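You operate a simulated robot arm through the tools that you are given. There is no shell and no other tool.

You are at the controls of a simulated robot arm. One attempt, no reset.

Task
Pour one dose of mix into the sample mould and start the cure.
Fine: swing the mould arm back over its drip tray, slide the lid shut and clamp it before you press CURE; spill nothing. Where these are worked on the way, their far stop is far enough and under half their travel is too little: mould arm.

Only the result counts: the job must be done as asked and must still hold three seconds after the hand-in. Knocking over, shifting, dropping, spilling or breaking anything else fails it. A push-on lid holds only when it is set on centred and level and pressed home; a screw cap is set on level and turned clockwise until tight.

Robot
A 5-joint arm with a two-finger parallel gripper, fixed in place. Base frame: the origin is at the foot of the arm, x ahead of it, y to its left, z up; the work surface is at about z = 0. Lengths are in mm, angles in degrees, forces in N, time in s.
With the tool pointing down near the work surface it reaches from about 260 to 680 mm from the base axis. Its first joint turns from -66.0 to 66.0 degrees. The tool tilts only in the upright plane through the base axis and itself; it spins freely about its own axis. Payload 2.9 kg.
The TCP is the grasp point between the finger pads, 30 mm short of the fingertips. In the tool frame z runs along the fingers and y along their closing line. Largest opening 110 mm; finger width 20, thickness 10; the body of the gripper, 48 by 112 mm, starts 55 mm behind the TCP.
Orientation is that of the tool frame in the base frame, as a unit quaternion [x, y, z, w]. With the fingers straight down and closing along the base's y, the tool's x points along the base's -x, its y along +y and its z along -z.

Tools
- The arm moves only by the tool jog_arm. Its argument "plan" is a list of rows, each a list of 3 entries, a list of its own where there are three numbers: the turn, a rotation vector about the tool's x, y, z in units of 4 degrees (1.0 is 4 degrees), then the shift along the tool's x, y, z in units of 50 mm (1.0 is 50 mm), then the finger opening in cm, from 0 to 11. In form: [[[rx, ry, rz], [dx, dy, dz], gripper], ...]. A call has 1 to 20 rows; each row shifts and turns the commanded pose from where the row before left it, along the tool's axes as they then stand. A call with a number of a shift or a turn outside -1 to 1 is refused whole. A row lasts 0.2 s, in which the tool goes at most 50 mm and 8.6 degrees; a call with a longer step from one row to the next is refused whole, and so is a gripper value outside its range. Where a pose cannot be reached the arm comes as near as it can. A force on the tool above 70 N (or 10 N above the force at the start of the call, whichever is more), or a blocked arm, ends the call early, and 0.2 s more pass. The fingers move at their own pace (about 108 mm/s each) and stop on an object; they squeeze with about 34 N. The grip force told is the motor's: it shows also when the fingers shut on nothing. Time passes only in rows, and 0.2 s behind the last, so rows that do not move let the fingers close. It gives the time, the measured TCP pose, the force on the tool (base axes), the opening and the grip force at its end, in the units of the frame above (readings bear some noise), with the torque about the TCP (base axes, N m) and any sound that the robot's microphone picked up.
- Cameras (640 x 400 px; columns grow to the right, rows downward): "scene" is fixed at [39.2, -462, 591.6]; the picture's right is [0.70, -0.71, 0.00], its down [-0.49, -0.49, -0.72] and it looks along [0.51, 0.51, -0.69] (base axes); focal length 309 px, centre (320, 200). "wrist" rides on the gripper at [72, 17, -103] in the tool frame; the picture's right is [-0.23, 0.97, 0.00], its down [-0.76, -0.18, -0.62] and it looks along [-0.61, -0.14, 0.78] (tool axes); focal length 222 px, centre (320, 200).
- grab_frame(camera): a new picture of that camera. It takes no simulated time.
- probe_pixels(camera, pixels): for up to 12 pixels [column, row] of the newest picture of that camera ("zoom" is the newest enlarged one), the place [x, y, z] in the base frame of the surface seen there, good to about 2 mm. It takes no simulated time.
- enlarge(camera, box): a new picture of the part [left, top, right, bottom] of that camera's present view, enlarged. It takes no simulated time.
- finish_job(): hands the job in; it is judged then, once.

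Leave the gripper open and the arm clear of the work at the hand-in unless told otherwise.

The tools are called after "Emit:" by a JSON object that holds its "name" and its "arguments". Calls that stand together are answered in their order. jog_arm: Moves the arm, as the interface text tells. Its arguments: {"type":"object","properties":{"plan":{"type":"array","items":{"type":"array"}}},"required":["plan"]} The other tools are called the same way: grab_frame (camera) takes a picture; probe_pixels (camera, pixels) gives the place of the surface under pixels of a picture; enlarge (camera, box) takes an enlarged picture of a part of a camera's view; finish_job () hands the job in.

At the start:

```text
time: 0.0
position: [376.5, -152.6, 345.8]
tcp_rot: [-0.001, 1.0, 0.0, 0.0]
wrist_force: [0.1, 0.2, -0.8]
torque: [-0.03, 0.01, 0.0]
width: 109.9
grip_force: 0.1
```

scene: 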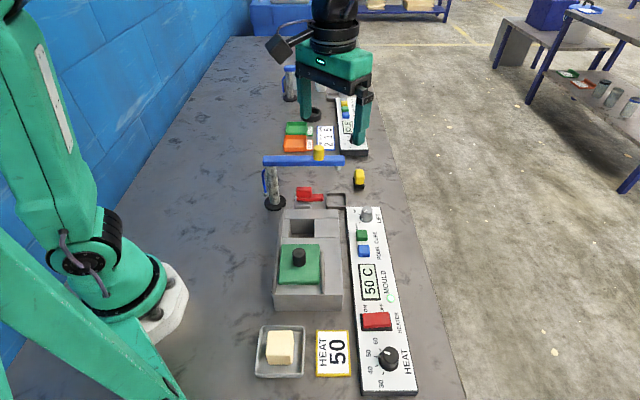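
wrist: 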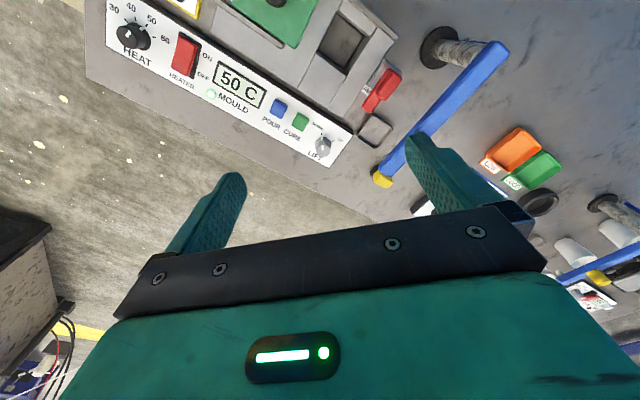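

I see a panel with a HEAT knob, a heater switch, a 50 C display, POUR (blue) and CURE (green) buttons and a LIFT knob. There is also a mould block with a green lid, a red clamp, and a blue swing arm with a yellow end. I'll enlarge these parts before I move.

Emit:
{"name": "enlarge", "arguments": {"camera": "scene", "box": [240, 130, 420, 260]}}

Emit:
{"name": "enlarge", "arguments": {"camera": "scene", "box": [240, 240, 440, 400]}}

Emit:
{"name": "enlarge", "arguments": {"camera": "wrist", "box": [220, 0, 540, 200]}}

Emit:
{"name": "enlarge", "arguments": {"camera": "scene", "box": [240, 50, 400, 170]}}

```text
3.08 times, centred on (330, 195) of scene
```

zoom: 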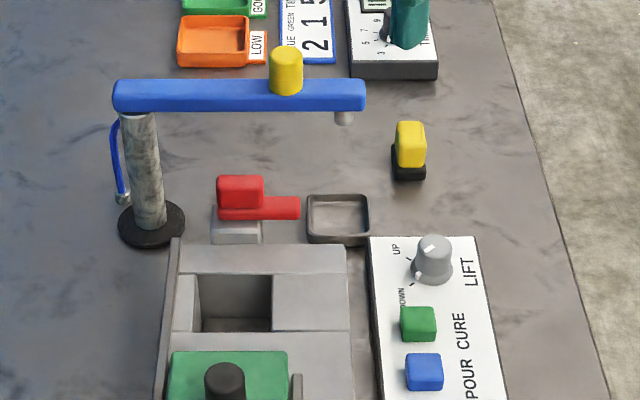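

```text
2.50 times, centred on (340, 320) of scene
```

zoom: 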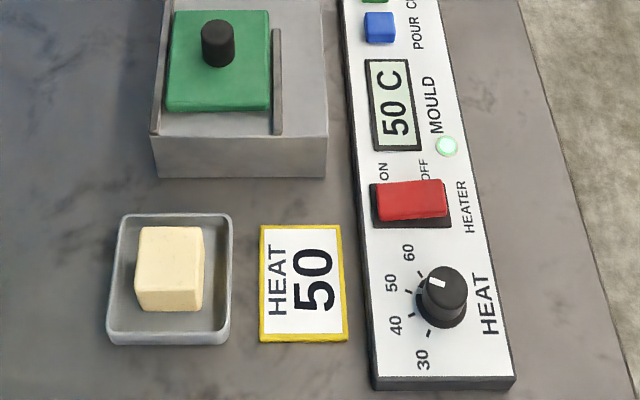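

```text
2.00 times, centred on (380, 100) of wrist
```

zoom: 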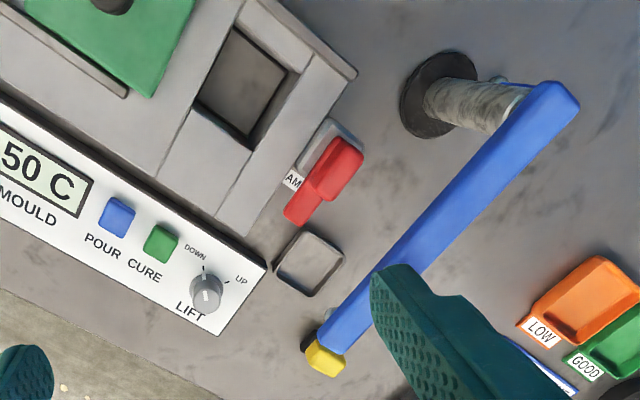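

```text
3.33 times, centred on (320, 110) of scene
```

zoom: 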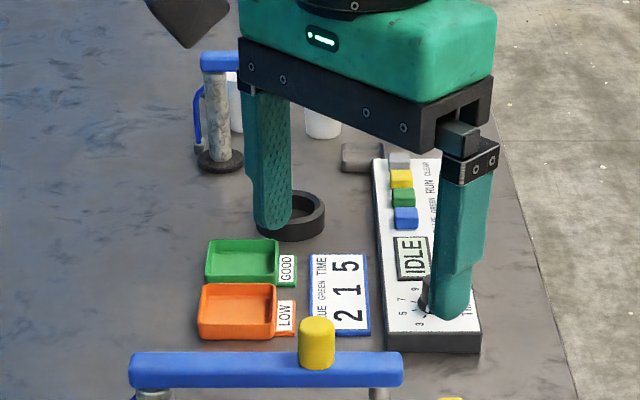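

I'll probe the key points in the scene picture: the swing arm, its post, the drip tray, clamp, mould pocket, lid, buttons and the yellow block.

Emit:
{"name": "grab_frame", "arguments": {"camera": "scene"}}

Emit:
{"name": "probe_pixels", "arguments": {"camera": "scene", "pixels": [[268, 159], [340, 158], [319, 148], [338, 165], [275, 203], [337, 201], [359, 172], [305, 190], [318, 196], [302, 228], [299, 250], [299, 275]]}}

Emit:
{"name": "probe_pixels", "arguments": {"camera": "scene", "pixels": [[362, 234], [363, 249], [366, 210], [377, 320], [388, 356], [330, 262], [285, 212], [332, 212], [281, 345], [300, 303], [321, 260], [268, 180]]}}

Emit:
{"name": "enlarge", "arguments": {"camera": "scene", "box": [255, 140, 375, 215]}}

Emit:
{"name": "enlarge", "arguments": {"camera": "scene", "box": [260, 200, 400, 288]}}

```text
taken
```

scene: 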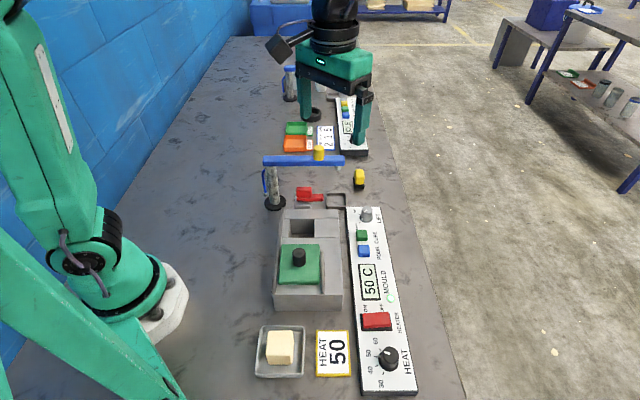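

```text
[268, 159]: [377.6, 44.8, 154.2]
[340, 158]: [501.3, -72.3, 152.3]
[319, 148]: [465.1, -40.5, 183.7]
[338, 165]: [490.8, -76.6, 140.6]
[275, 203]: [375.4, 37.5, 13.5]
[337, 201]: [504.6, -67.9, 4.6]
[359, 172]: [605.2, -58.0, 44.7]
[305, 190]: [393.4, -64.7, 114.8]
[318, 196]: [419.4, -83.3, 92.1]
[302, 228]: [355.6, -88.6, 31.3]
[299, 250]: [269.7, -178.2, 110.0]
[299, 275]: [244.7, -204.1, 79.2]
```

```text
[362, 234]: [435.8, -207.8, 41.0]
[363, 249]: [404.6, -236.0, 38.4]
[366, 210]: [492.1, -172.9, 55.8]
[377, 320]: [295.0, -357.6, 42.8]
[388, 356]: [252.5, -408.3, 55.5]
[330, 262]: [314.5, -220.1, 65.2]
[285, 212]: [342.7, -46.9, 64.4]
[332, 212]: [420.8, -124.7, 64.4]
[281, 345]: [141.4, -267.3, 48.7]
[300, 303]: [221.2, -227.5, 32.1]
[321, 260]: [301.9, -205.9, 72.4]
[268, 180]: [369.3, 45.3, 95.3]
```

```text
5.33 times, centred on (315, 178) of scene
```

zoom: 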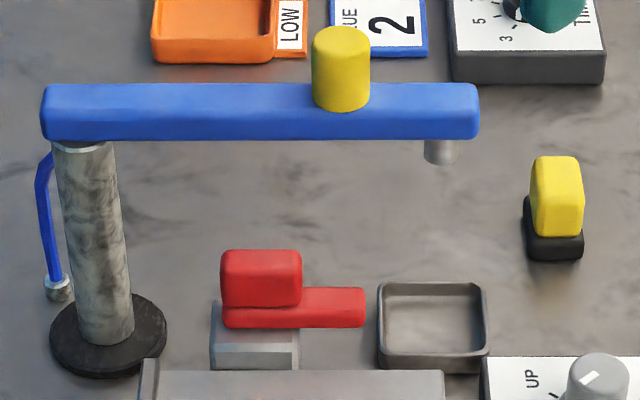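

```text
4.55 times, centred on (330, 244) of scene
```

zoom: 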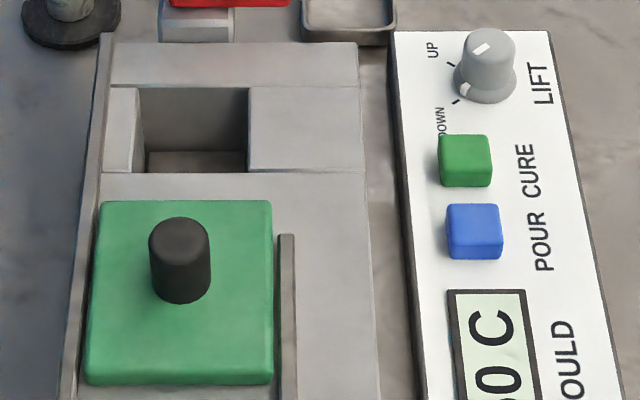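

The arm's nozzle already hangs over the drip tray at about (500,-70). The bench is turned 45° from my base axes. I need a closer look at the yellow block, the clamp and the pocket, so I'll move the camera at a safe height.

Emit:
{"name": "jog_arm", "arguments": {"plan": [[[0, 0, 0], [-0.3, 0.6, 0], 11], [[0, 0, 0], [-0.3, 0.6, 0], 11], [[0, 0, 0], [-0.3, 0.6, 0], 11], [[0, 0, 0], [0, 0, 0], 11]]}}

Emit:
{"name": "grab_frame", "arguments": {"camera": "wrist"}}

Emit:
{"name": "grab_frame", "arguments": {"camera": "scene"}}

```text
time: 1.0
position: [422.8, -61.5, 346.0]
tcp_rot: [0.0, 1.0, 0.0, 0.0]
wrist_force: [-0.2, 0.6, -0.1]
torque: [-0.02, -0.01, -0.01]
width: 109.8
grip_force: 0.0
```

```text
taken
```

wrist: 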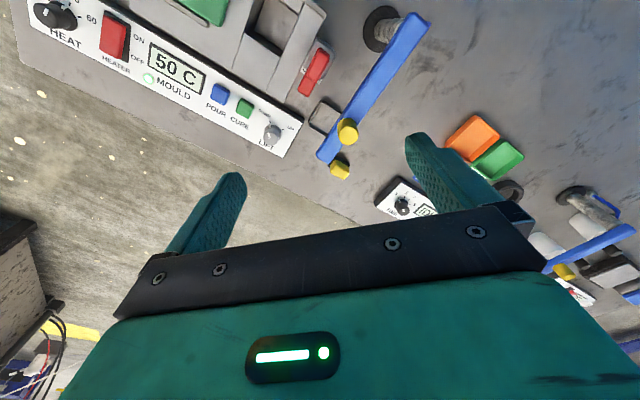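

```text
taken
```

scene: 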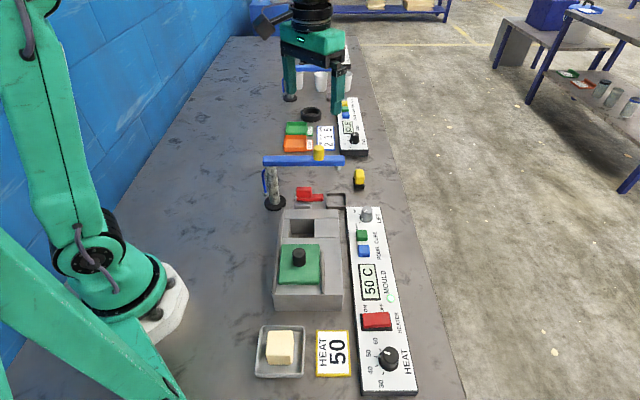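

I'll enlarge the wrist view around the clamp, blue arm and yellow block, and around the panel.

Emit:
{"name": "enlarge", "arguments": {"camera": "wrist", "box": [240, 0, 440, 200]}}

Emit:
{"name": "probe_pixels", "arguments": {"camera": "wrist", "pixels": [[340, 165], [347, 168], [343, 175], [346, 130], [318, 155], [422, 20], [313, 70], [322, 55], [308, 88], [323, 118], [272, 130], [272, 40]]}}

Emit:
{"name": "enlarge", "arguments": {"camera": "wrist", "box": [10, 0, 310, 170]}}

```text
2.00 times, centred on (340, 100) of wrist
```

zoom: 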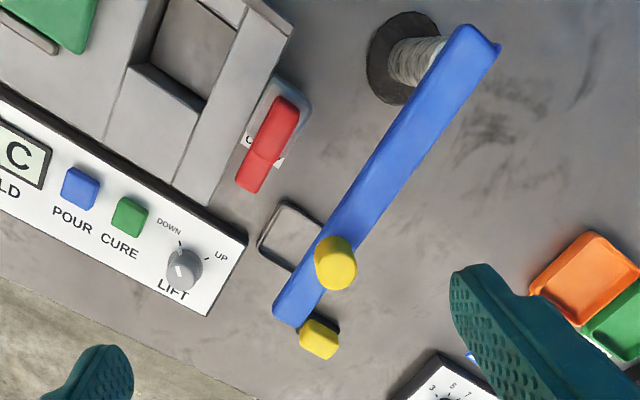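

```text
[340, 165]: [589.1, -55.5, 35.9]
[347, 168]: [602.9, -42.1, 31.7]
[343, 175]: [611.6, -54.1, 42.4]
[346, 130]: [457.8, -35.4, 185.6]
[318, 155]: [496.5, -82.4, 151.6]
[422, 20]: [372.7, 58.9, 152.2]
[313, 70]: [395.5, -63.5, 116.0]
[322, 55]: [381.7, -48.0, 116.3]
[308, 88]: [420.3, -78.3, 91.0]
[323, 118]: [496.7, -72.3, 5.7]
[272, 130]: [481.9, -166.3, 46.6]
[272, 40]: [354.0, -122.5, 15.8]
```

```text
2.13 times, centred on (160, 85) of wrist
```

zoom: 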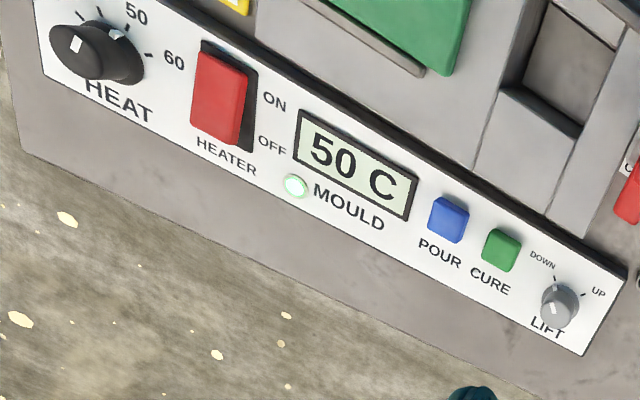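

I want to read the LIFT knob's pointer and the clamp's label, and identify the yellow block, so I'll enlarge each more.

Emit:
{"name": "enlarge", "arguments": {"camera": "wrist", "box": [240, 100, 310, 160]}}

Emit:
{"name": "enlarge", "arguments": {"camera": "scene", "box": [340, 200, 390, 235]}}

Emit:
{"name": "enlarge", "arguments": {"camera": "wrist", "box": [290, 30, 350, 110]}}

Emit:
{"name": "enlarge", "arguments": {"camera": "wrist", "box": [310, 140, 370, 190]}}

Emit:
{"name": "enlarge", "arguments": {"camera": "scene", "box": [290, 180, 350, 215]}}

```text
6.67 times, centred on (275, 130) of wrist
```

zoom: 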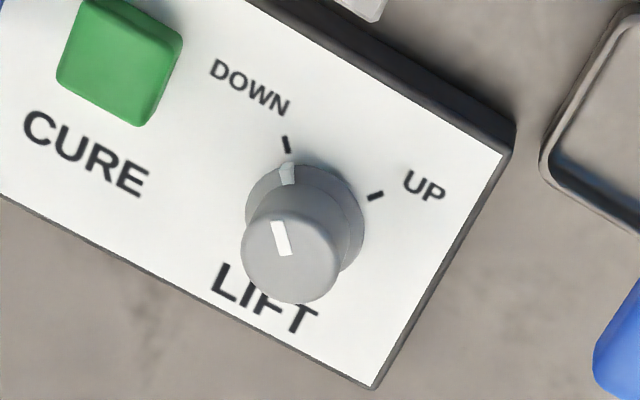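

```text
11.43 times, centred on (365, 218) of scene
```

zoom: 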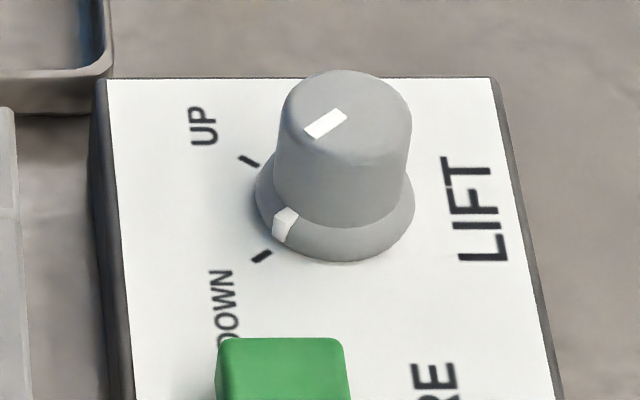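

```text
5.00 times, centred on (320, 70) of wrist
```

zoom: 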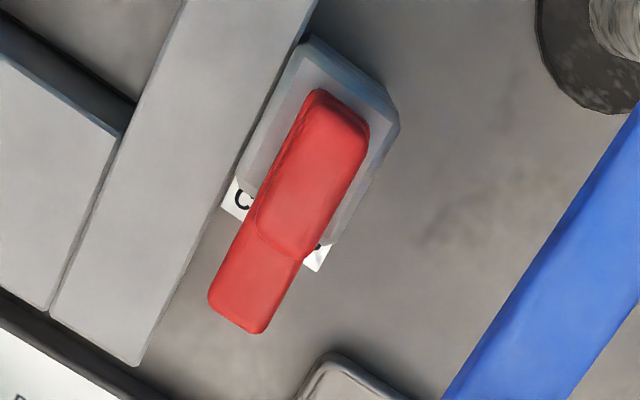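

```text
8.00 times, centred on (340, 165) of wrist
```

zoom: 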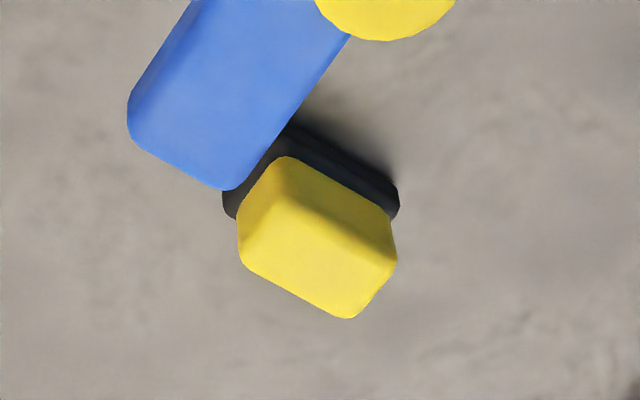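

```text
10.67 times, centred on (320, 198) of scene
```

zoom: 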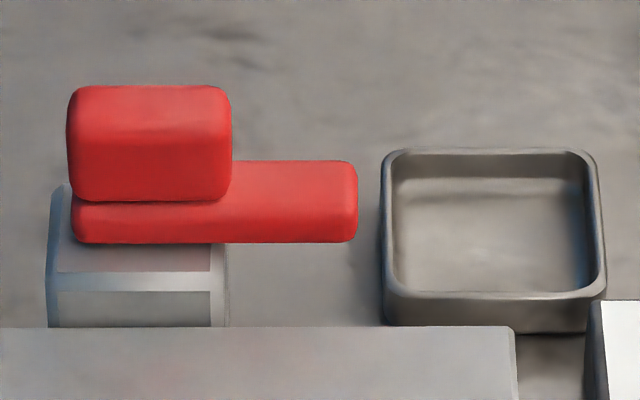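

The LIFT knob points to DOWN, and the heat reads 50 C as the card asks, so I leave both alone. The red clamp has a handle block over a bar that lies across the end of the mould. Next I measure the arm handle, clamp, post and pocket edges precisely from the wrist view.

Emit:
{"name": "enlarge", "arguments": {"camera": "wrist", "box": [290, 90, 390, 160]}}

Emit:
{"name": "probe_pixels", "arguments": {"camera": "zoom", "pixels": [[333, 230], [365, 190], [400, 220], [395, 265], [345, 275], [362, 225], [300, 340], [270, 320], [210, 355], [245, 405], [200, 95], [260, 120]]}}

```text
5.71 times, centred on (340, 125) of wrist
```

zoom: 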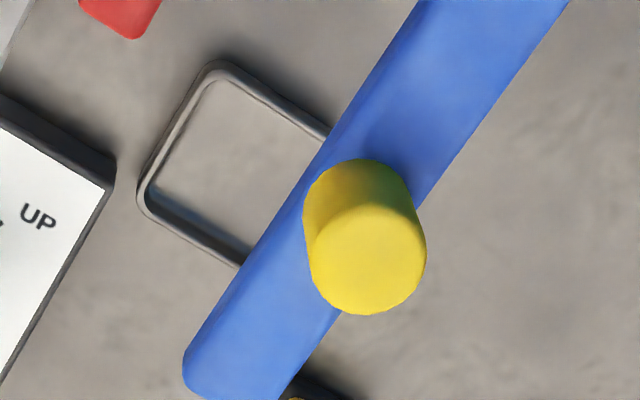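

```text
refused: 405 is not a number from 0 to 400
```

Emit:
{"name": "probe_pixels", "arguments": {"camera": "zoom", "pixels": [[318, 255], [365, 212], [415, 250], [365, 305], [366, 258], [312, 190], [280, 320], [200, 350], [250, 390], [215, 70], [145, 195], [240, 260]]}}

Emit:
{"name": "enlarge", "arguments": {"camera": "wrist", "box": [190, 0, 350, 100]}}

```text
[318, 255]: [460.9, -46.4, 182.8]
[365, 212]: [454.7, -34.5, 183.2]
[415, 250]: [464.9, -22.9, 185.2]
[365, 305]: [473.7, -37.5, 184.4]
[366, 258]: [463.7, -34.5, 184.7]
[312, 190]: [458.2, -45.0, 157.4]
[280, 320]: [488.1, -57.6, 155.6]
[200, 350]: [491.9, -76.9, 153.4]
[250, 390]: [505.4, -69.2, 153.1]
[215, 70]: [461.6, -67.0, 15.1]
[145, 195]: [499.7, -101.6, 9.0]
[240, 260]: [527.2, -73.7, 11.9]
```

```text
4.00 times, centred on (270, 50) of wrist
```

zoom: 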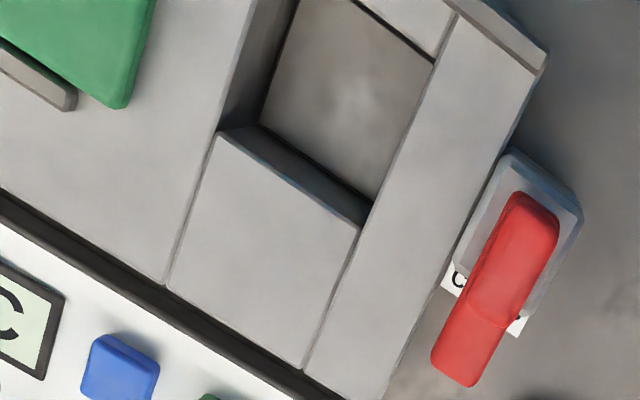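

The arm handle is a cylinder about 22 mm wide, centred at about (463,-35), with its top at z≈184. Next I probe the pocket and clamp in this zoom.

Emit:
{"name": "probe_pixels", "arguments": {"camera": "zoom", "pixels": [[218, 138], [357, 228], [375, 195], [433, 65], [330, 80], [520, 200], [545, 220], [490, 300], [470, 350], [435, 350], [470, 380], [550, 240]]}}

Emit:
{"name": "probe_pixels", "arguments": {"camera": "zoom", "pixels": [[515, 160], [572, 195], [505, 178], [452, 278], [522, 320], [540, 55], [385, 385], [115, 100], [65, 95], [460, 20], [300, 20], [265, 150]]}}

Emit:
{"name": "enlarge", "arguments": {"camera": "wrist", "box": [350, 0, 450, 70]}}

```text
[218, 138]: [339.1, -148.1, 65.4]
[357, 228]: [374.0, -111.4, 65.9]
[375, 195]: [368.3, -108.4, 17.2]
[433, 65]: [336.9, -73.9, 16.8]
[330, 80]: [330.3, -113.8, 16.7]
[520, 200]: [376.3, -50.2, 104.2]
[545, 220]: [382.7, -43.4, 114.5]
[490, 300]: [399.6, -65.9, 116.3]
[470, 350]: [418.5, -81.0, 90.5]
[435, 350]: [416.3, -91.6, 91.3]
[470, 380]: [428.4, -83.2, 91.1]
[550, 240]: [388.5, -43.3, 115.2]
```

```text
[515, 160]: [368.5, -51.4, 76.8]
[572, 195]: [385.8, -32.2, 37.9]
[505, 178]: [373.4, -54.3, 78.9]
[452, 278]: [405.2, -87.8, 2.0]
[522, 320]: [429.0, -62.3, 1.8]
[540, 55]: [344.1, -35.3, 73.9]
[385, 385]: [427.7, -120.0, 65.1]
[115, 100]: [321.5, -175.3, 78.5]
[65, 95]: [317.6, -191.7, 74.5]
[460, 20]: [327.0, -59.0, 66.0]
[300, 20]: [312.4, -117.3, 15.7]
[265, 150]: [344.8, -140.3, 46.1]
```

```text
5.71 times, centred on (400, 35) of wrist
```

zoom: 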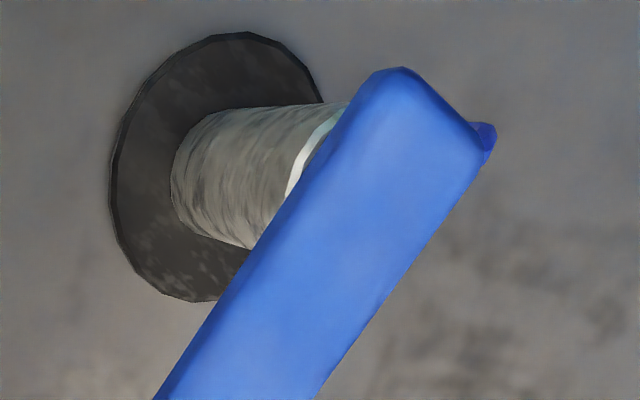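

I measure the post's base disk to find the pivot axis.

Emit:
{"name": "probe_pixels", "arguments": {"camera": "zoom", "pixels": [[118, 165], [240, 40], [195, 295], [315, 85], [180, 190], [385, 100], [460, 150], [400, 78], [150, 120], [130, 240], [480, 130], [250, 380]]}}

```text
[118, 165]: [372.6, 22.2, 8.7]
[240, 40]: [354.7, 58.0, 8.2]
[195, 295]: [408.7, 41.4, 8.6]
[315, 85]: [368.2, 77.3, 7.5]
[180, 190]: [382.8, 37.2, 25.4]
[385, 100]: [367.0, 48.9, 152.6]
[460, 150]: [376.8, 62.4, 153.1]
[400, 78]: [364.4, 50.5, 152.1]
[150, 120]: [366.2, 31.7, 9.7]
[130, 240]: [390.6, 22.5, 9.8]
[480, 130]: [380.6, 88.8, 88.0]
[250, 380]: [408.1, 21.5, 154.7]
```

The pivot is at about (382,50). The handle sits at radius ~118 and the nozzle at radius ~167. The pocket centre is also ~167 from the pivot, about 59° clockwise seen from above. I'll spin the gripper 45° so the fingers close along the swing direction, adding a small shift so I can learn how rows combine turn and shift.

Emit:
{"name": "jog_arm", "arguments": {"plan": [[[0, 0, 0.9375], [-0.1, 0, 0], 11], [[0, 0, 0.9375], [-0.1, 0, 0], 11], [[0, 0, 0.9375], [-0.1, 0, 0], 11], [[0, 0, 0.9375], [-0.1, 0, 0], 11], [[0, 0, 0.9375], [-0.1, 0, 0], 11], [[0, 0, 0.9375], [-0.1, 0, 0], 11], [[0, 0, 0.9375], [-0.1, 0, 0], 11], [[0, 0, 0.9375], [-0.1, 0, 0], 11], [[0, 0, 0.9375], [-0.1, 0, 0], 11], [[0, 0, 0.9375], [-0.1, 0, 0], 11], [[0, 0, 0.9375], [-0.1, 0, 0], 11], [[0, 0, 0.9375], [-0.1, 0, 0], 11], [[0, 0, 0], [0, 0, 0], 11]]}}

```text
time: 3.8
position: [475.7, -83.9, 345.8]
tcp_rot: [0.384, 0.923, 0.0, 0.0]
wrist_force: [-0.8, 1.5, 0.4]
torque: [0.02, -0.01, 0.01]
width: 109.9
grip_force: 0.0
```

The spin worked, and the fingers now close along the swing direction. I move over the handle at (463,-35) and z≈250, then check.

Emit:
{"name": "jog_arm", "arguments": {"plan": [[[0, 0, 0], [0.291, 0.17, 0.6], 11], [[0, 0, 0], [0.291, 0.17, 0.6], 11], [[0, 0, 0], [0.291, 0.17, 0.6], 11], [[0, 0, 0], [0, 0, 0], 11]]}}

Emit:
{"name": "grab_frame", "arguments": {"camera": "scene"}}

Emit:
{"name": "grab_frame", "arguments": {"camera": "wrist"}}

```text
time: 4.8
position: [462.9, -32.2, 255.5]
tcp_rot: [0.383, 0.924, 0.0, 0.0]
wrist_force: [0.5, 0.6, -0.5]
torque: [-0.04, 0.04, -0.01]
width: 110.1
grip_force: 0.1
```

```text
taken
```

scene: 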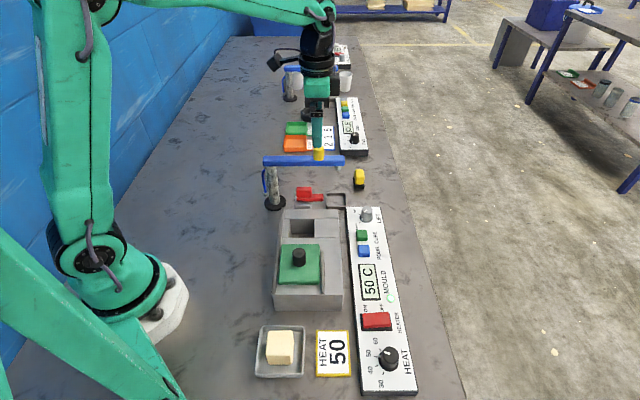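

```text
taken
```

wrist: 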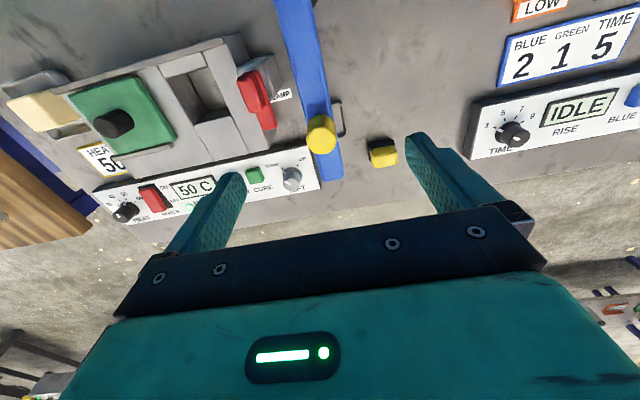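

The fingers straddle the handle. I lower to z≈189, which keeps the fingertips about 5 mm above the blue bar, and then close on the yellow cylinder.

Emit:
{"name": "jog_arm", "arguments": {"plan": [[[0, 0, 0], [-0.02, -0.015, 0.6], 11], [[0, 0, 0], [-0.02, -0.015, 0.5], 11], [[0, 0, 0], [0, 0, 0.22], 11], [[0, 0, 0], [0, 0, 0], 11]]}}

Emit:
{"name": "grab_frame", "arguments": {"camera": "wrist"}}

```text
time: 5.8
position: [464.4, -35.9, 189.7]
tcp_rot: [0.383, 0.924, 0.0, 0.0]
wrist_force: [-0.3, 0.0, -0.3]
torque: [-0.02, -0.02, 0.0]
width: 109.7
grip_force: 0.1
```

```text
taken
```

wrist: 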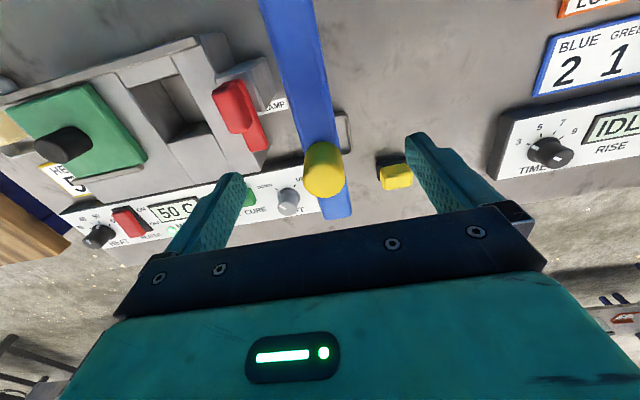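

The handle's top appears at (323,165), and I expected it near row 184. I'll probe it again before closing.

Emit:
{"name": "probe_pixels", "arguments": {"camera": "wrist", "pixels": [[323, 165], [308, 165], [340, 165], [323, 148], [323, 190], [325, 205]]}}

Emit:
{"name": "enlarge", "arguments": {"camera": "scene", "box": [255, 100, 375, 200]}}

Emit:
{"name": "enlarge", "arguments": {"camera": "wrist", "box": [260, 130, 390, 220]}}

```text
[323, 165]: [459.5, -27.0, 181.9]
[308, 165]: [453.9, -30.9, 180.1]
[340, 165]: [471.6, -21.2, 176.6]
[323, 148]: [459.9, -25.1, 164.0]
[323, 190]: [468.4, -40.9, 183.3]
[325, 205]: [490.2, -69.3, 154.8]
```

```text
4.00 times, centred on (315, 150) of scene
```

zoom: 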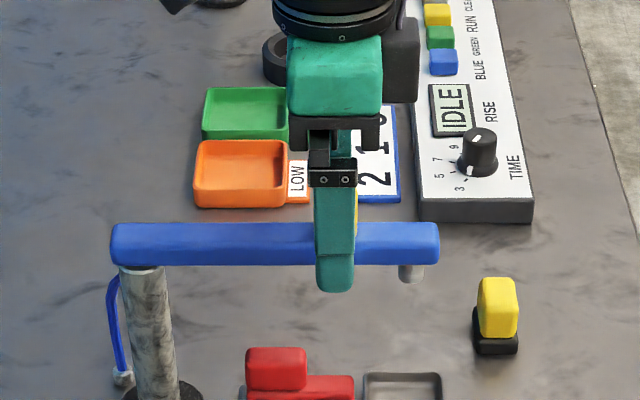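

```text
4.44 times, centred on (325, 175) of wrist
```

zoom: 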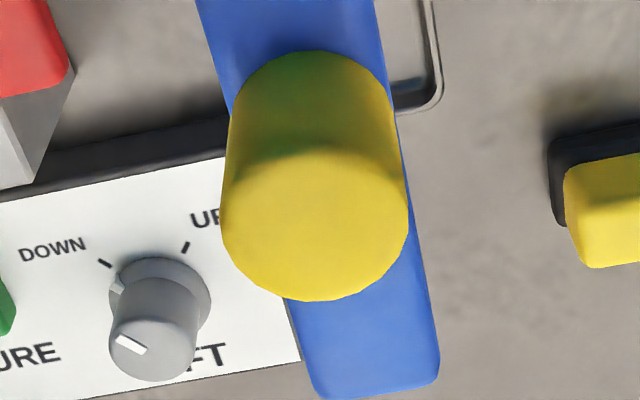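

The enlarged view shows the top face centred at about (323,181), so the grip is centred. I close on the handle.

Emit:
{"name": "jog_arm", "arguments": {"plan": [[[0, 0, 0], [0, 0, 0], 6], [[0, 0, 0], [0, 0, 0], 3], [[0, 0, 0], [0, 0, 0], 1.8], [[0, 0, 0], [0, 0, 0], 1.8], [[0, 0, 0], [0, 0, 0], 1.8]]}}

```text
time: 7.0
position: [464.6, -35.6, 189.6]
tcp_rot: [0.382, 0.924, 0.0, 0.0]
wrist_force: [1.3, -0.2, -0.2]
torque: [-0.35, 0.32, 0.03]
width: 25.1
grip_force: 44.5
```

I have the handle, 25 mm wide. I swing it clockwise along its arc in small steps, turning the tool with it. First I do five rows to check forces.

Emit:
{"name": "jog_arm", "arguments": {"plan": [[[0, 0, 0.5], [0.003, -0.083, 0], 1.8], [[0, 0, 1], [0.0093, -0.1657, 0], 1.8], [[0, 0, 1], [0.0093, -0.1657, 0], 1.8], [[0, 0, 1], [0.0093, -0.1657, 0], 1.8]]}}

Emit:
{"name": "grab_frame", "arguments": {"camera": "scene"}}

```text
time: 8.0
position: [440.6, -53.9, 189.3]
tcp_rot: [0.493, 0.87, 0.0, 0.0]
wrist_force: [-2.8, 5.0, -3.2]
torque: [-0.28, -0.93, 0.05]
width: 25.2
grip_force: 45.5
```

```text
taken
```

scene: 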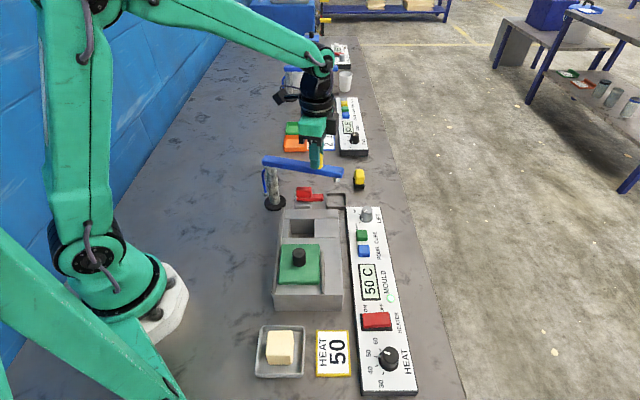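

The arm swings freely with only about 6 N on the tool. I continue along the arc.

Emit:
{"name": "jog_arm", "arguments": {"plan": [[[0, 0, 1], [0.014, -0.1657, 0], 1.8], [[0, 0, 1], [0.011, -0.1657, 0], 1.8], [[0, 0, 1], [0.011, -0.1657, 0], 1.8], [[0, 0, 1], [0.011, -0.1657, 0], 1.8], [[0, 0, 1], [0.011, -0.1657, 0], 1.8]]}}

Emit:
{"name": "grab_frame", "arguments": {"camera": "scene"}}

```text
time: 9.2
position: [401.5, -67.5, 190.2]
tcp_rot: [0.636, 0.772, 0.001, 0.0]
wrist_force: [-2.5, -3.0, -6.4]
torque: [0.39, -0.35, 0.28]
width: 25.0
grip_force: 45.6
```

```text
taken
```

scene: 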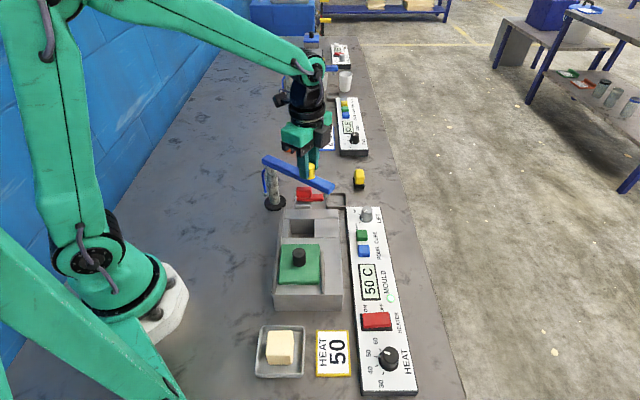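

I'm at -81° with low forces and about 25° still to go. I do five more rows and check the nozzle against the pocket.

Emit:
{"name": "jog_arm", "arguments": {"plan": [[[0, 0, 1], [0.008, -0.1657, 0], 1.8], [[0, 0, 1], [0.0093, -0.1657, 0], 1.8], [[0, 0, 1], [0.0093, -0.1657, 0], 1.8], [[0, 0, 1], [0.0093, -0.1657, 0], 1.8], [[0, 0, 1], [0.0093, -0.1657, 0], 1.8], [[0, 0, 0], [0, 0, 0], 1.8]]}}

Emit:
{"name": "enlarge", "arguments": {"camera": "scene", "box": [240, 140, 400, 260]}}

Emit:
{"name": "grab_frame", "arguments": {"camera": "wrist"}}

```text
time: 10.6
position: [360.4, -68.0, 190.3]
tcp_rot: [0.761, 0.649, 0.0, 0.0]
wrist_force: [-5.4, -26.8, -0.5]
torque: [-0.51, 0.68, -0.08]
width: 25.0
grip_force: 44.9
```

```text
3.33 times, centred on (320, 200) of scene
```

zoom: 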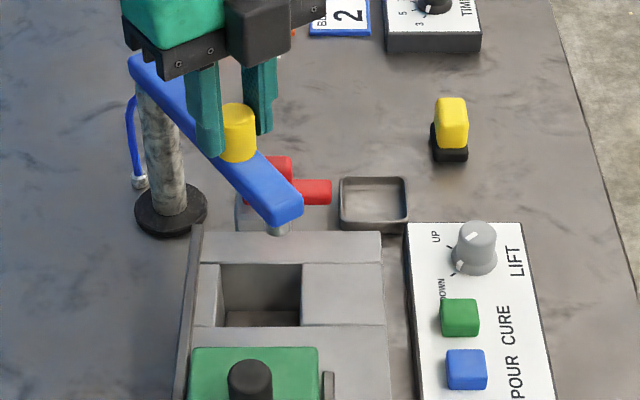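

```text
taken
```

wrist: 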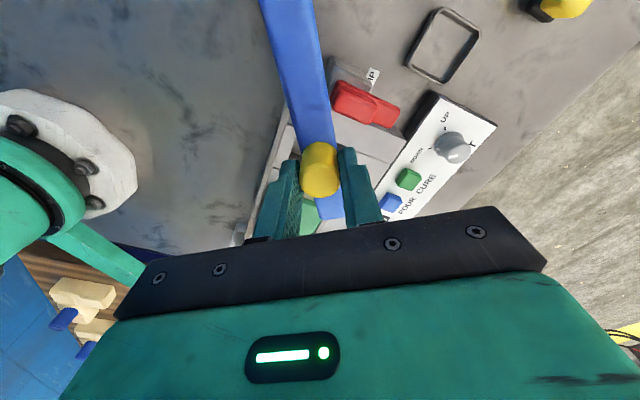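

I'm at about -99° and refitting the pivot to (379.5,54.4), r=124. That leaves about 5.5° until the nozzle is over the pocket centre. I ease off the inward pull of about 27 N and continue in small steps until I feel the stop.

Emit:
{"name": "jog_arm", "arguments": {"plan": [[[0, 0, 0.5], [-0.03, -0.0865, 0], 1.8], [[0, 0, 0.5], [0.0, -0.0865, 0], 1.8], [[0, 0, 0], [0, 0, 0], 1.8]]}}

Emit:
{"name": "enlarge", "arguments": {"camera": "scene", "box": [240, 140, 400, 260]}}

```text
time: 11.4
position: [351.4, -65.8, 190.4]
tcp_rot: [0.782, 0.624, 0.0, 0.001]
wrist_force: [9.7, 32.8, -4.9]
torque: [0.98, 0.27, 0.05]
width: 25.1
grip_force: 45.2
```

```text
3.33 times, centred on (320, 200) of scene
```

zoom: 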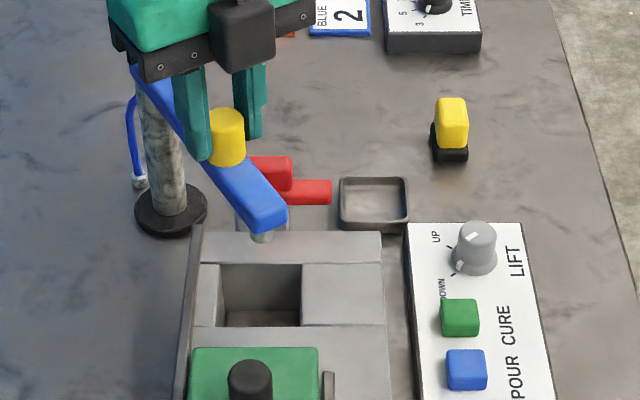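

The radial force reversed slightly, so I correct it by half and move on toward the stop.

Emit:
{"name": "jog_arm", "arguments": {"plan": [[[0, 0, 0.5], [0.014, -0.0865, 0], 1.8], [[0, 0, 0], [0, 0, 0], 1.8]]}}

Emit:
{"name": "enlarge", "arguments": {"camera": "scene", "box": [240, 140, 400, 260]}}

Emit:
{"name": "probe_pixels", "arguments": {"camera": "zoom", "pixels": [[255, 238], [268, 215], [254, 238], [160, 85]]}}

```text
time: 12.0
position: [349.8, -65.0, 189.9]
tcp_rot: [0.793, 0.609, 0.002, 0.001]
wrist_force: [19.6, 29.9, -10.5]
torque: [0.85, 0.15, 0.08]
width: 25.1
grip_force: 44.6
```

```text
3.33 times, centred on (320, 200) of scene
```

zoom: 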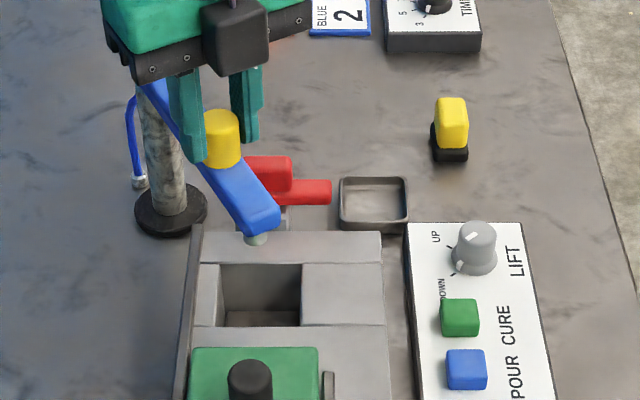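

```text
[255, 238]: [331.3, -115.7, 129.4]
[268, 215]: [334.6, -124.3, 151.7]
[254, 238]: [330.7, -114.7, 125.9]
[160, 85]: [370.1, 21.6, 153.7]
```

The nozzle now sits at about (336,-110), which is the pocket centre, and the handle stopped moving, so it is at the far stop. I relax the push, open the fingers just enough to clear, and rise.

Emit:
{"name": "jog_arm", "arguments": {"plan": [[[0, 0, 0], [0.012, 0.03, 0], 1.8], [[0, 0, 0], [0, 0, 0], 4], [[0, 0, 0], [0, 0, 0], 6], [[0, 0, 0], [0, 0, 0], 6], [[0, 0, 0], [0, 0, -0.5], 6], [[0, 0, 0], [0, 0, -0.9], 6], [[0, 0, 0], [0, 0, -0.9], 6], [[0, 0, 0], [0, 0, 0], 6]]}}

Emit:
{"name": "grab_frame", "arguments": {"camera": "scene"}}

Emit:
{"name": "grab_frame", "arguments": {"camera": "wrist"}}

```text
time: 13.8
position: [347.1, -65.2, 303.3]
tcp_rot: [0.793, 0.609, 0.0, 0.001]
wrist_force: [0.3, 0.6, -0.5]
torque: [-0.01, 0.0, 0.01]
width: 59.9
grip_force: 0.0
```

```text
taken
```

scene: 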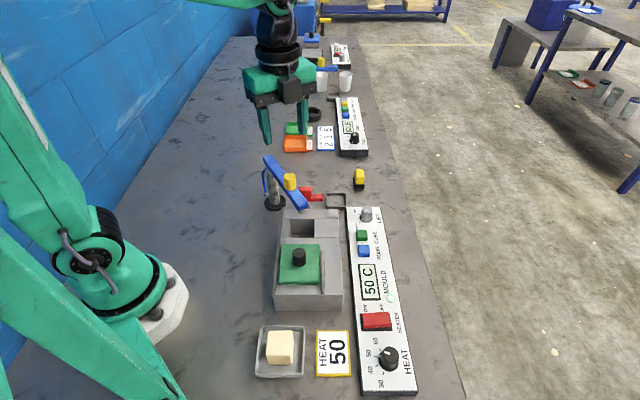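

```text
taken
```

wrist: 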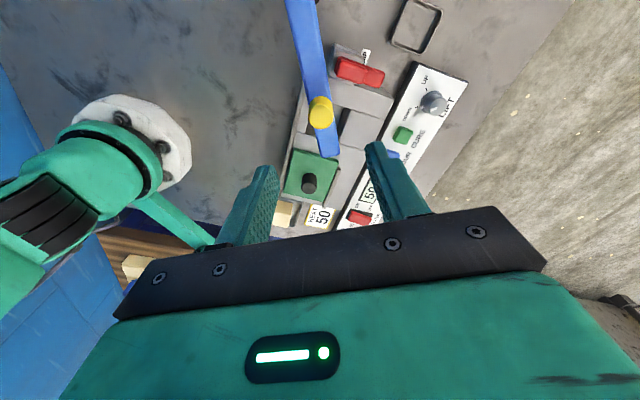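

I check the nozzle over the pocket after release and measure the POUR and CURE buttons.

Emit:
{"name": "enlarge", "arguments": {"camera": "scene", "box": [270, 150, 390, 260]}}

Emit:
{"name": "probe_pixels", "arguments": {"camera": "scene", "pixels": [[357, 248], [369, 248], [363, 245], [363, 255], [356, 233], [367, 233], [361, 231], [361, 239], [350, 250], [352, 235], [373, 262], [298, 211]]}}

Emit:
{"name": "enlarge", "arguments": {"camera": "wrist", "box": [260, 80, 480, 240]}}

```text
3.64 times, centred on (330, 205) of scene
```

zoom: 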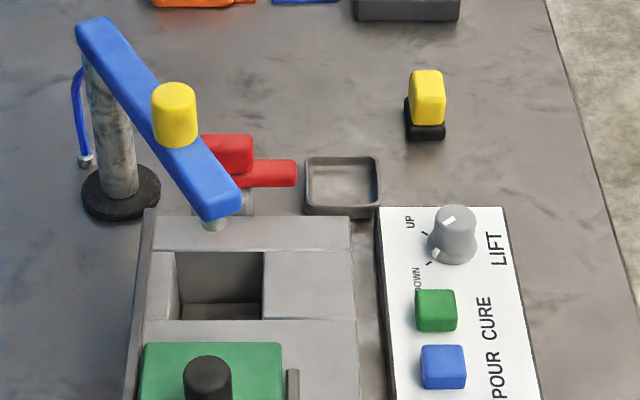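

```text
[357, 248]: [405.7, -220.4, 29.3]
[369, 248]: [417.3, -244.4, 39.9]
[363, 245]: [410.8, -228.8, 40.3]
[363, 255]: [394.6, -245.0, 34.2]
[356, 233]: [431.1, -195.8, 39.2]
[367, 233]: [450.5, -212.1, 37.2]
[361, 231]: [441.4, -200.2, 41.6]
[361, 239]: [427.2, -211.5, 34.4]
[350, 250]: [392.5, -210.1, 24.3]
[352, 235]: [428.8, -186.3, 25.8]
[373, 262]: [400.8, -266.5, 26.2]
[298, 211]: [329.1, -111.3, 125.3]
```

```text
2.50 times, centred on (370, 160) of wrist
```

zoom: 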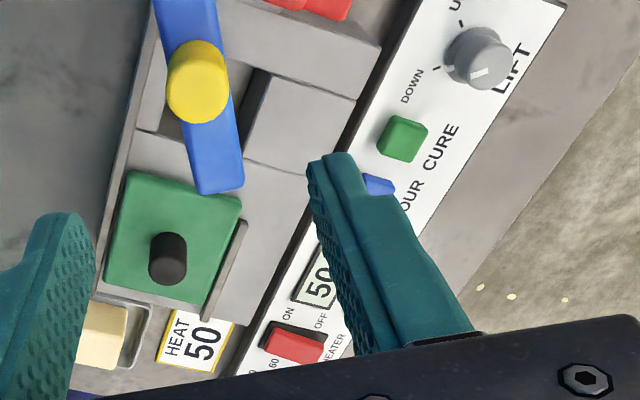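

The nozzle is at (329,-111) near side, right over the pocket, and it stayed put. The POUR button is centred at about (404,-237) with its top at z≈40. I close the fingers, travel at height, and hover above it.

Emit:
{"name": "jog_arm", "arguments": {"plan": [[[0, 0, 0], [-0.605, 0.398, 0], 3], [[0, 0, 0], [-0.605, 0.398, 0], 0], [[0, 0, 0], [-0.605, 0.398, 0], 0], [[0, 0, 0], [-0.605, 0.398, 0], 0], [[0, 0, 0], [-0.605, 0.398, 0], 0], [[0, 0, 0], [0, 0, 0.77], 0], [[0, 0, 0], [0, 0, 0.77], 0], [[0, 0, 0], [0, 0, 0.77], 0], [[0, 0, 0], [0, 0, 0.77], 0], [[0, 0, 0], [0, 0, 0.77], 0], [[0, 0, 0], [0, 0, 0], 0]]}}

Emit:
{"name": "grab_frame", "arguments": {"camera": "scene"}}

Emit:
{"name": "enlarge", "arguments": {"camera": "scene", "box": [300, 170, 420, 280]}}

Emit:
{"name": "grab_frame", "arguments": {"camera": "wrist"}}

```text
time: 16.2
position: [406.9, -237.9, 111.1]
tcp_rot: [0.793, 0.609, 0.0, 0.0]
wrist_force: [0.5, 0.2, 0.1]
torque: [-0.04, 0.02, 0.0]
width: 0.0
grip_force: 33.8
```

```text
taken
```

scene: 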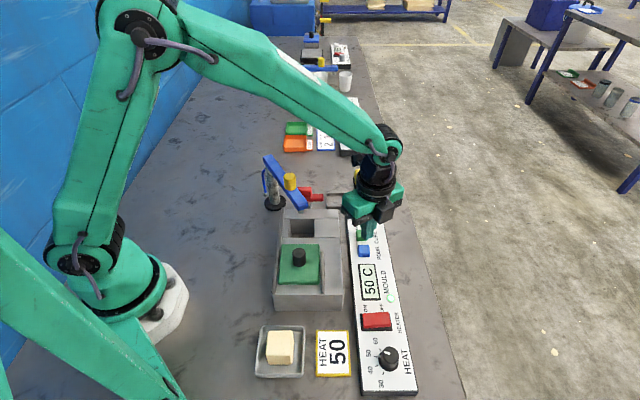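

```text
3.64 times, centred on (360, 225) of scene
```

zoom: 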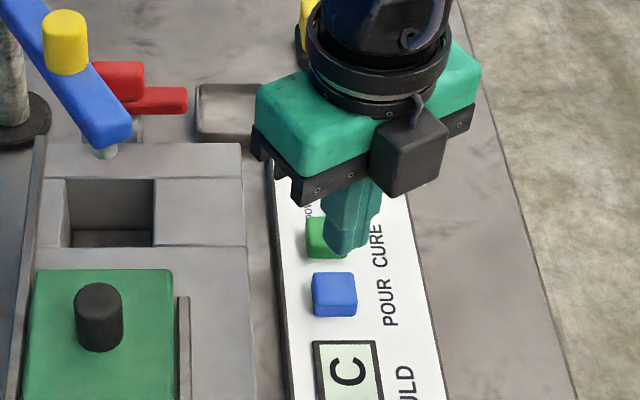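

```text
taken
```

wrist: 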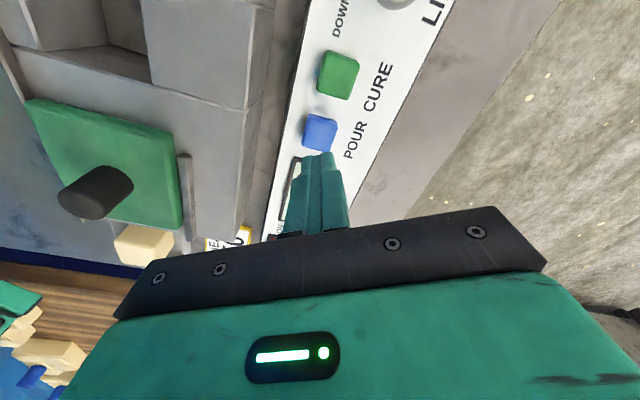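

The fingertips look aligned with the POUR button, seen at about (320,133). I'll probe its top to confirm the offset.

Emit:
{"name": "probe_pixels", "arguments": {"camera": "wrist", "pixels": [[320, 130], [305, 133], [335, 135], [320, 147], [320, 118], [340, 65], [322, 75], [357, 75], [340, 55], [340, 88]]}}

Emit:
{"name": "enlarge", "arguments": {"camera": "wrist", "box": [280, 40, 380, 180]}}

```text
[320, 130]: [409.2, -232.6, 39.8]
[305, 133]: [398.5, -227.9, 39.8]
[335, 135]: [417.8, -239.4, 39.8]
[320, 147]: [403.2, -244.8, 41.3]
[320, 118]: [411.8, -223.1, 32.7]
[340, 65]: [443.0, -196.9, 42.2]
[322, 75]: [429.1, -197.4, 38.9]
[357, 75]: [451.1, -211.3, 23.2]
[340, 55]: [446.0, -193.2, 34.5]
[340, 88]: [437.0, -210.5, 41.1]
```

```text
2.86 times, centred on (330, 110) of wrist
```

zoom: 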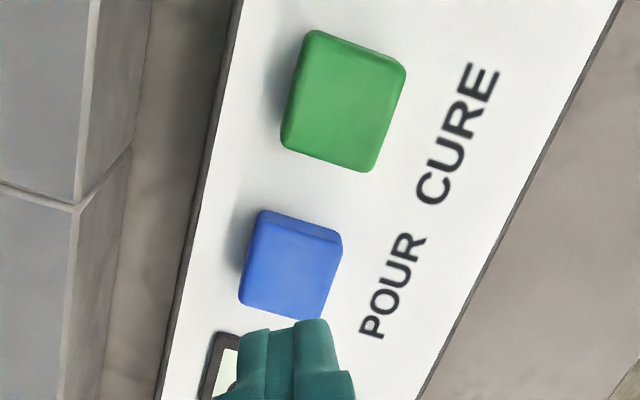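

The fingertips are centred on the blue button. I descend, press about 4–5 mm, and rise straight away, listening for a sound.

Emit:
{"name": "jog_arm", "arguments": {"plan": [[[0, 0, 0], [0.02, 0.01, 0.4], 0], [[0, 0, 0], [0, 0, 0.3], 0], [[0, 0, 0], [0, 0, 0.1], 0], [[0, 0, 0], [0, 0, 0.1], 0], [[0, 0, 0], [0, 0, 0], 0], [[0, 0, 0], [0, 0, -0.2], 0], [[0, 0, 0], [0, 0, -0.5], 0]]}}

Emit:
{"name": "enlarge", "arguments": {"camera": "scene", "box": [260, 170, 420, 280]}}

```text
time: 17.8
position: [407.3, -238.9, 102.8]
tcp_rot: [0.794, 0.608, 0.001, 0.0]
wrist_force: [0.0, 0.0, -0.6]
torque: [0.01, -0.01, -0.01]
width: 0.1
grip_force: 33.4
```

```text
3.64 times, centred on (340, 225) of scene
```

zoom: 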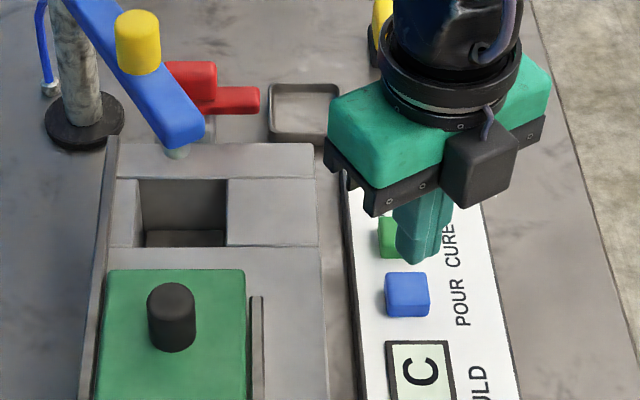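

There was no sound and the pocket looks unchanged. I'll wait a second and look again before pressing any deeper.

Emit:
{"name": "jog_arm", "arguments": {"plan": [[[0, 0, 0], [0, 0, 0], 0], [[0, 0, 0], [0, 0, 0], 0], [[0, 0, 0], [0, 0, 0], 0], [[0, 0, 0], [0, 0, 0], 0], [[0, 0, 0], [0, 0, 0], 0]]}}

Emit:
{"name": "enlarge", "arguments": {"camera": "scene", "box": [270, 190, 350, 250]}}

Emit:
{"name": "grab_frame", "arguments": {"camera": "scene"}}

```text
time: 19.0
position: [406.7, -237.1, 102.1]
tcp_rot: [0.793, 0.609, 0.0, -0.001]
wrist_force: [-0.6, -0.8, 0.1]
torque: [0.0, 0.01, -0.01]
width: 0.0
grip_force: 33.9
```

```text
6.67 times, centred on (310, 220) of scene
```

zoom: 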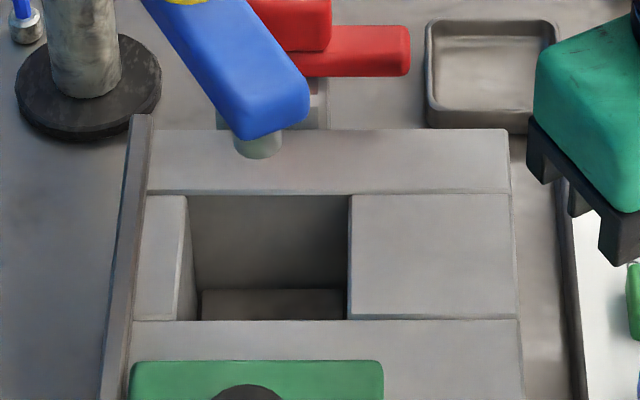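

```text
taken
```

scene: 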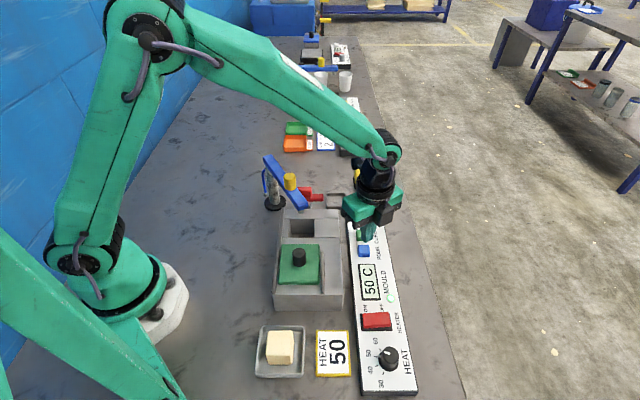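

The pocket is still empty, so the press was too shallow. I press again in small steps and stop there to read the force.

Emit:
{"name": "jog_arm", "arguments": {"plan": [[[0, 0, 0], [0, 0, 0.3], 0], [[0, 0, 0], [0, 0, 0.3], 0], [[0, 0, 0], [0, 0, 0.1], 0], [[0, 0, 0], [0, 0, 0.04], 0]]}}

Emit:
{"name": "enlarge", "arguments": {"camera": "scene", "box": [270, 190, 400, 270]}}

```text
time: 20.0
position: [406.8, -236.5, 66.3]
tcp_rot: [0.794, 0.608, 0.0, 0.0]
wrist_force: [-1.4, 1.0, 2.6]
torque: [0.04, 0.05, 0.02]
width: 0.0
grip_force: 34.2
heard: click
```

```text
4.92 times, centred on (335, 230) of scene
```

zoom: 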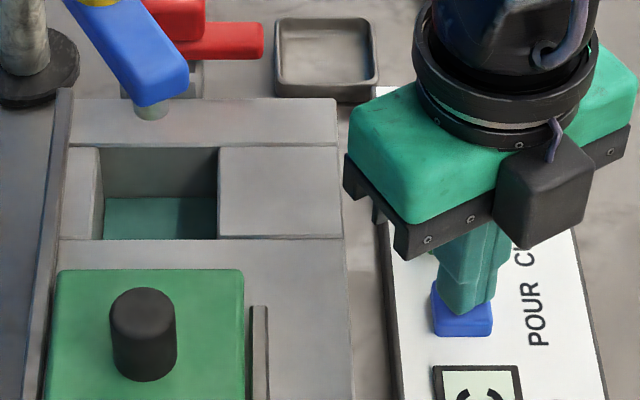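

I heard a click, and green mix now covers the pocket floor. I rise straight up and look again to see that the pour has ended.

Emit:
{"name": "jog_arm", "arguments": {"plan": [[[0, 0, 0], [0, 0, -0.6], 0], [[0, 0, 0], [0, 0, -0.8], 0], [[0, 0, 0], [0, 0, -0.8], 0], [[0, 0, 0], [0, 0, -0.8], 0], [[0, 0, 0], [0, 0, -0.8], 0], [[0, 0, 0], [0, 0, -0.8], 2], [[0, 0, 0], [0, 0, 0], 6], [[0, 0, 0], [0, 0, 0], 6]]}}

Emit:
{"name": "grab_frame", "arguments": {"camera": "scene"}}

Emit:
{"name": "enlarge", "arguments": {"camera": "scene", "box": [250, 150, 390, 260]}}

```text
time: 21.8
position: [407.0, -237.6, 294.8]
tcp_rot: [0.793, 0.609, 0.0, 0.0]
wrist_force: [-0.6, -0.2, -0.1]
torque: [0.02, 0.0, -0.04]
width: 59.8
grip_force: 0.0
```

```text
taken
```

scene: 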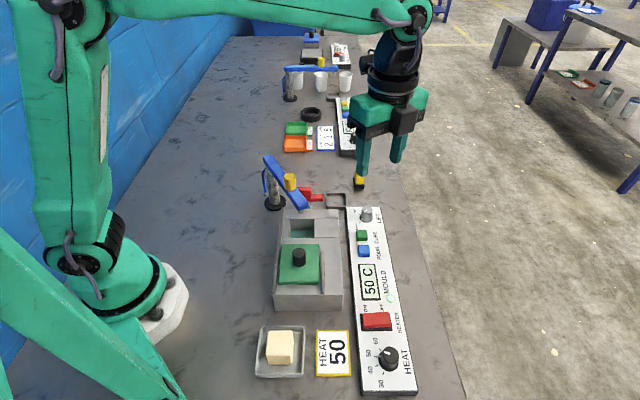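

```text
3.64 times, centred on (320, 205) of scene
```

zoom: 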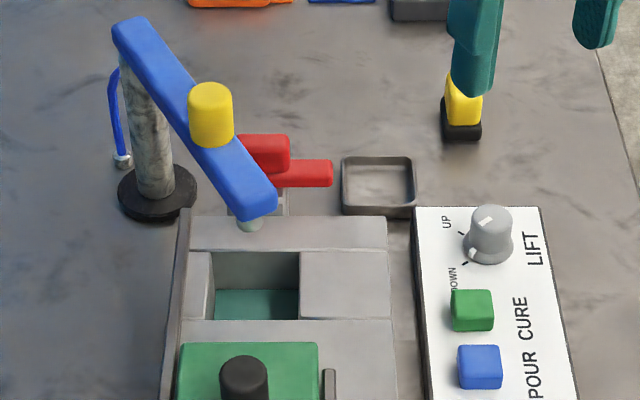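

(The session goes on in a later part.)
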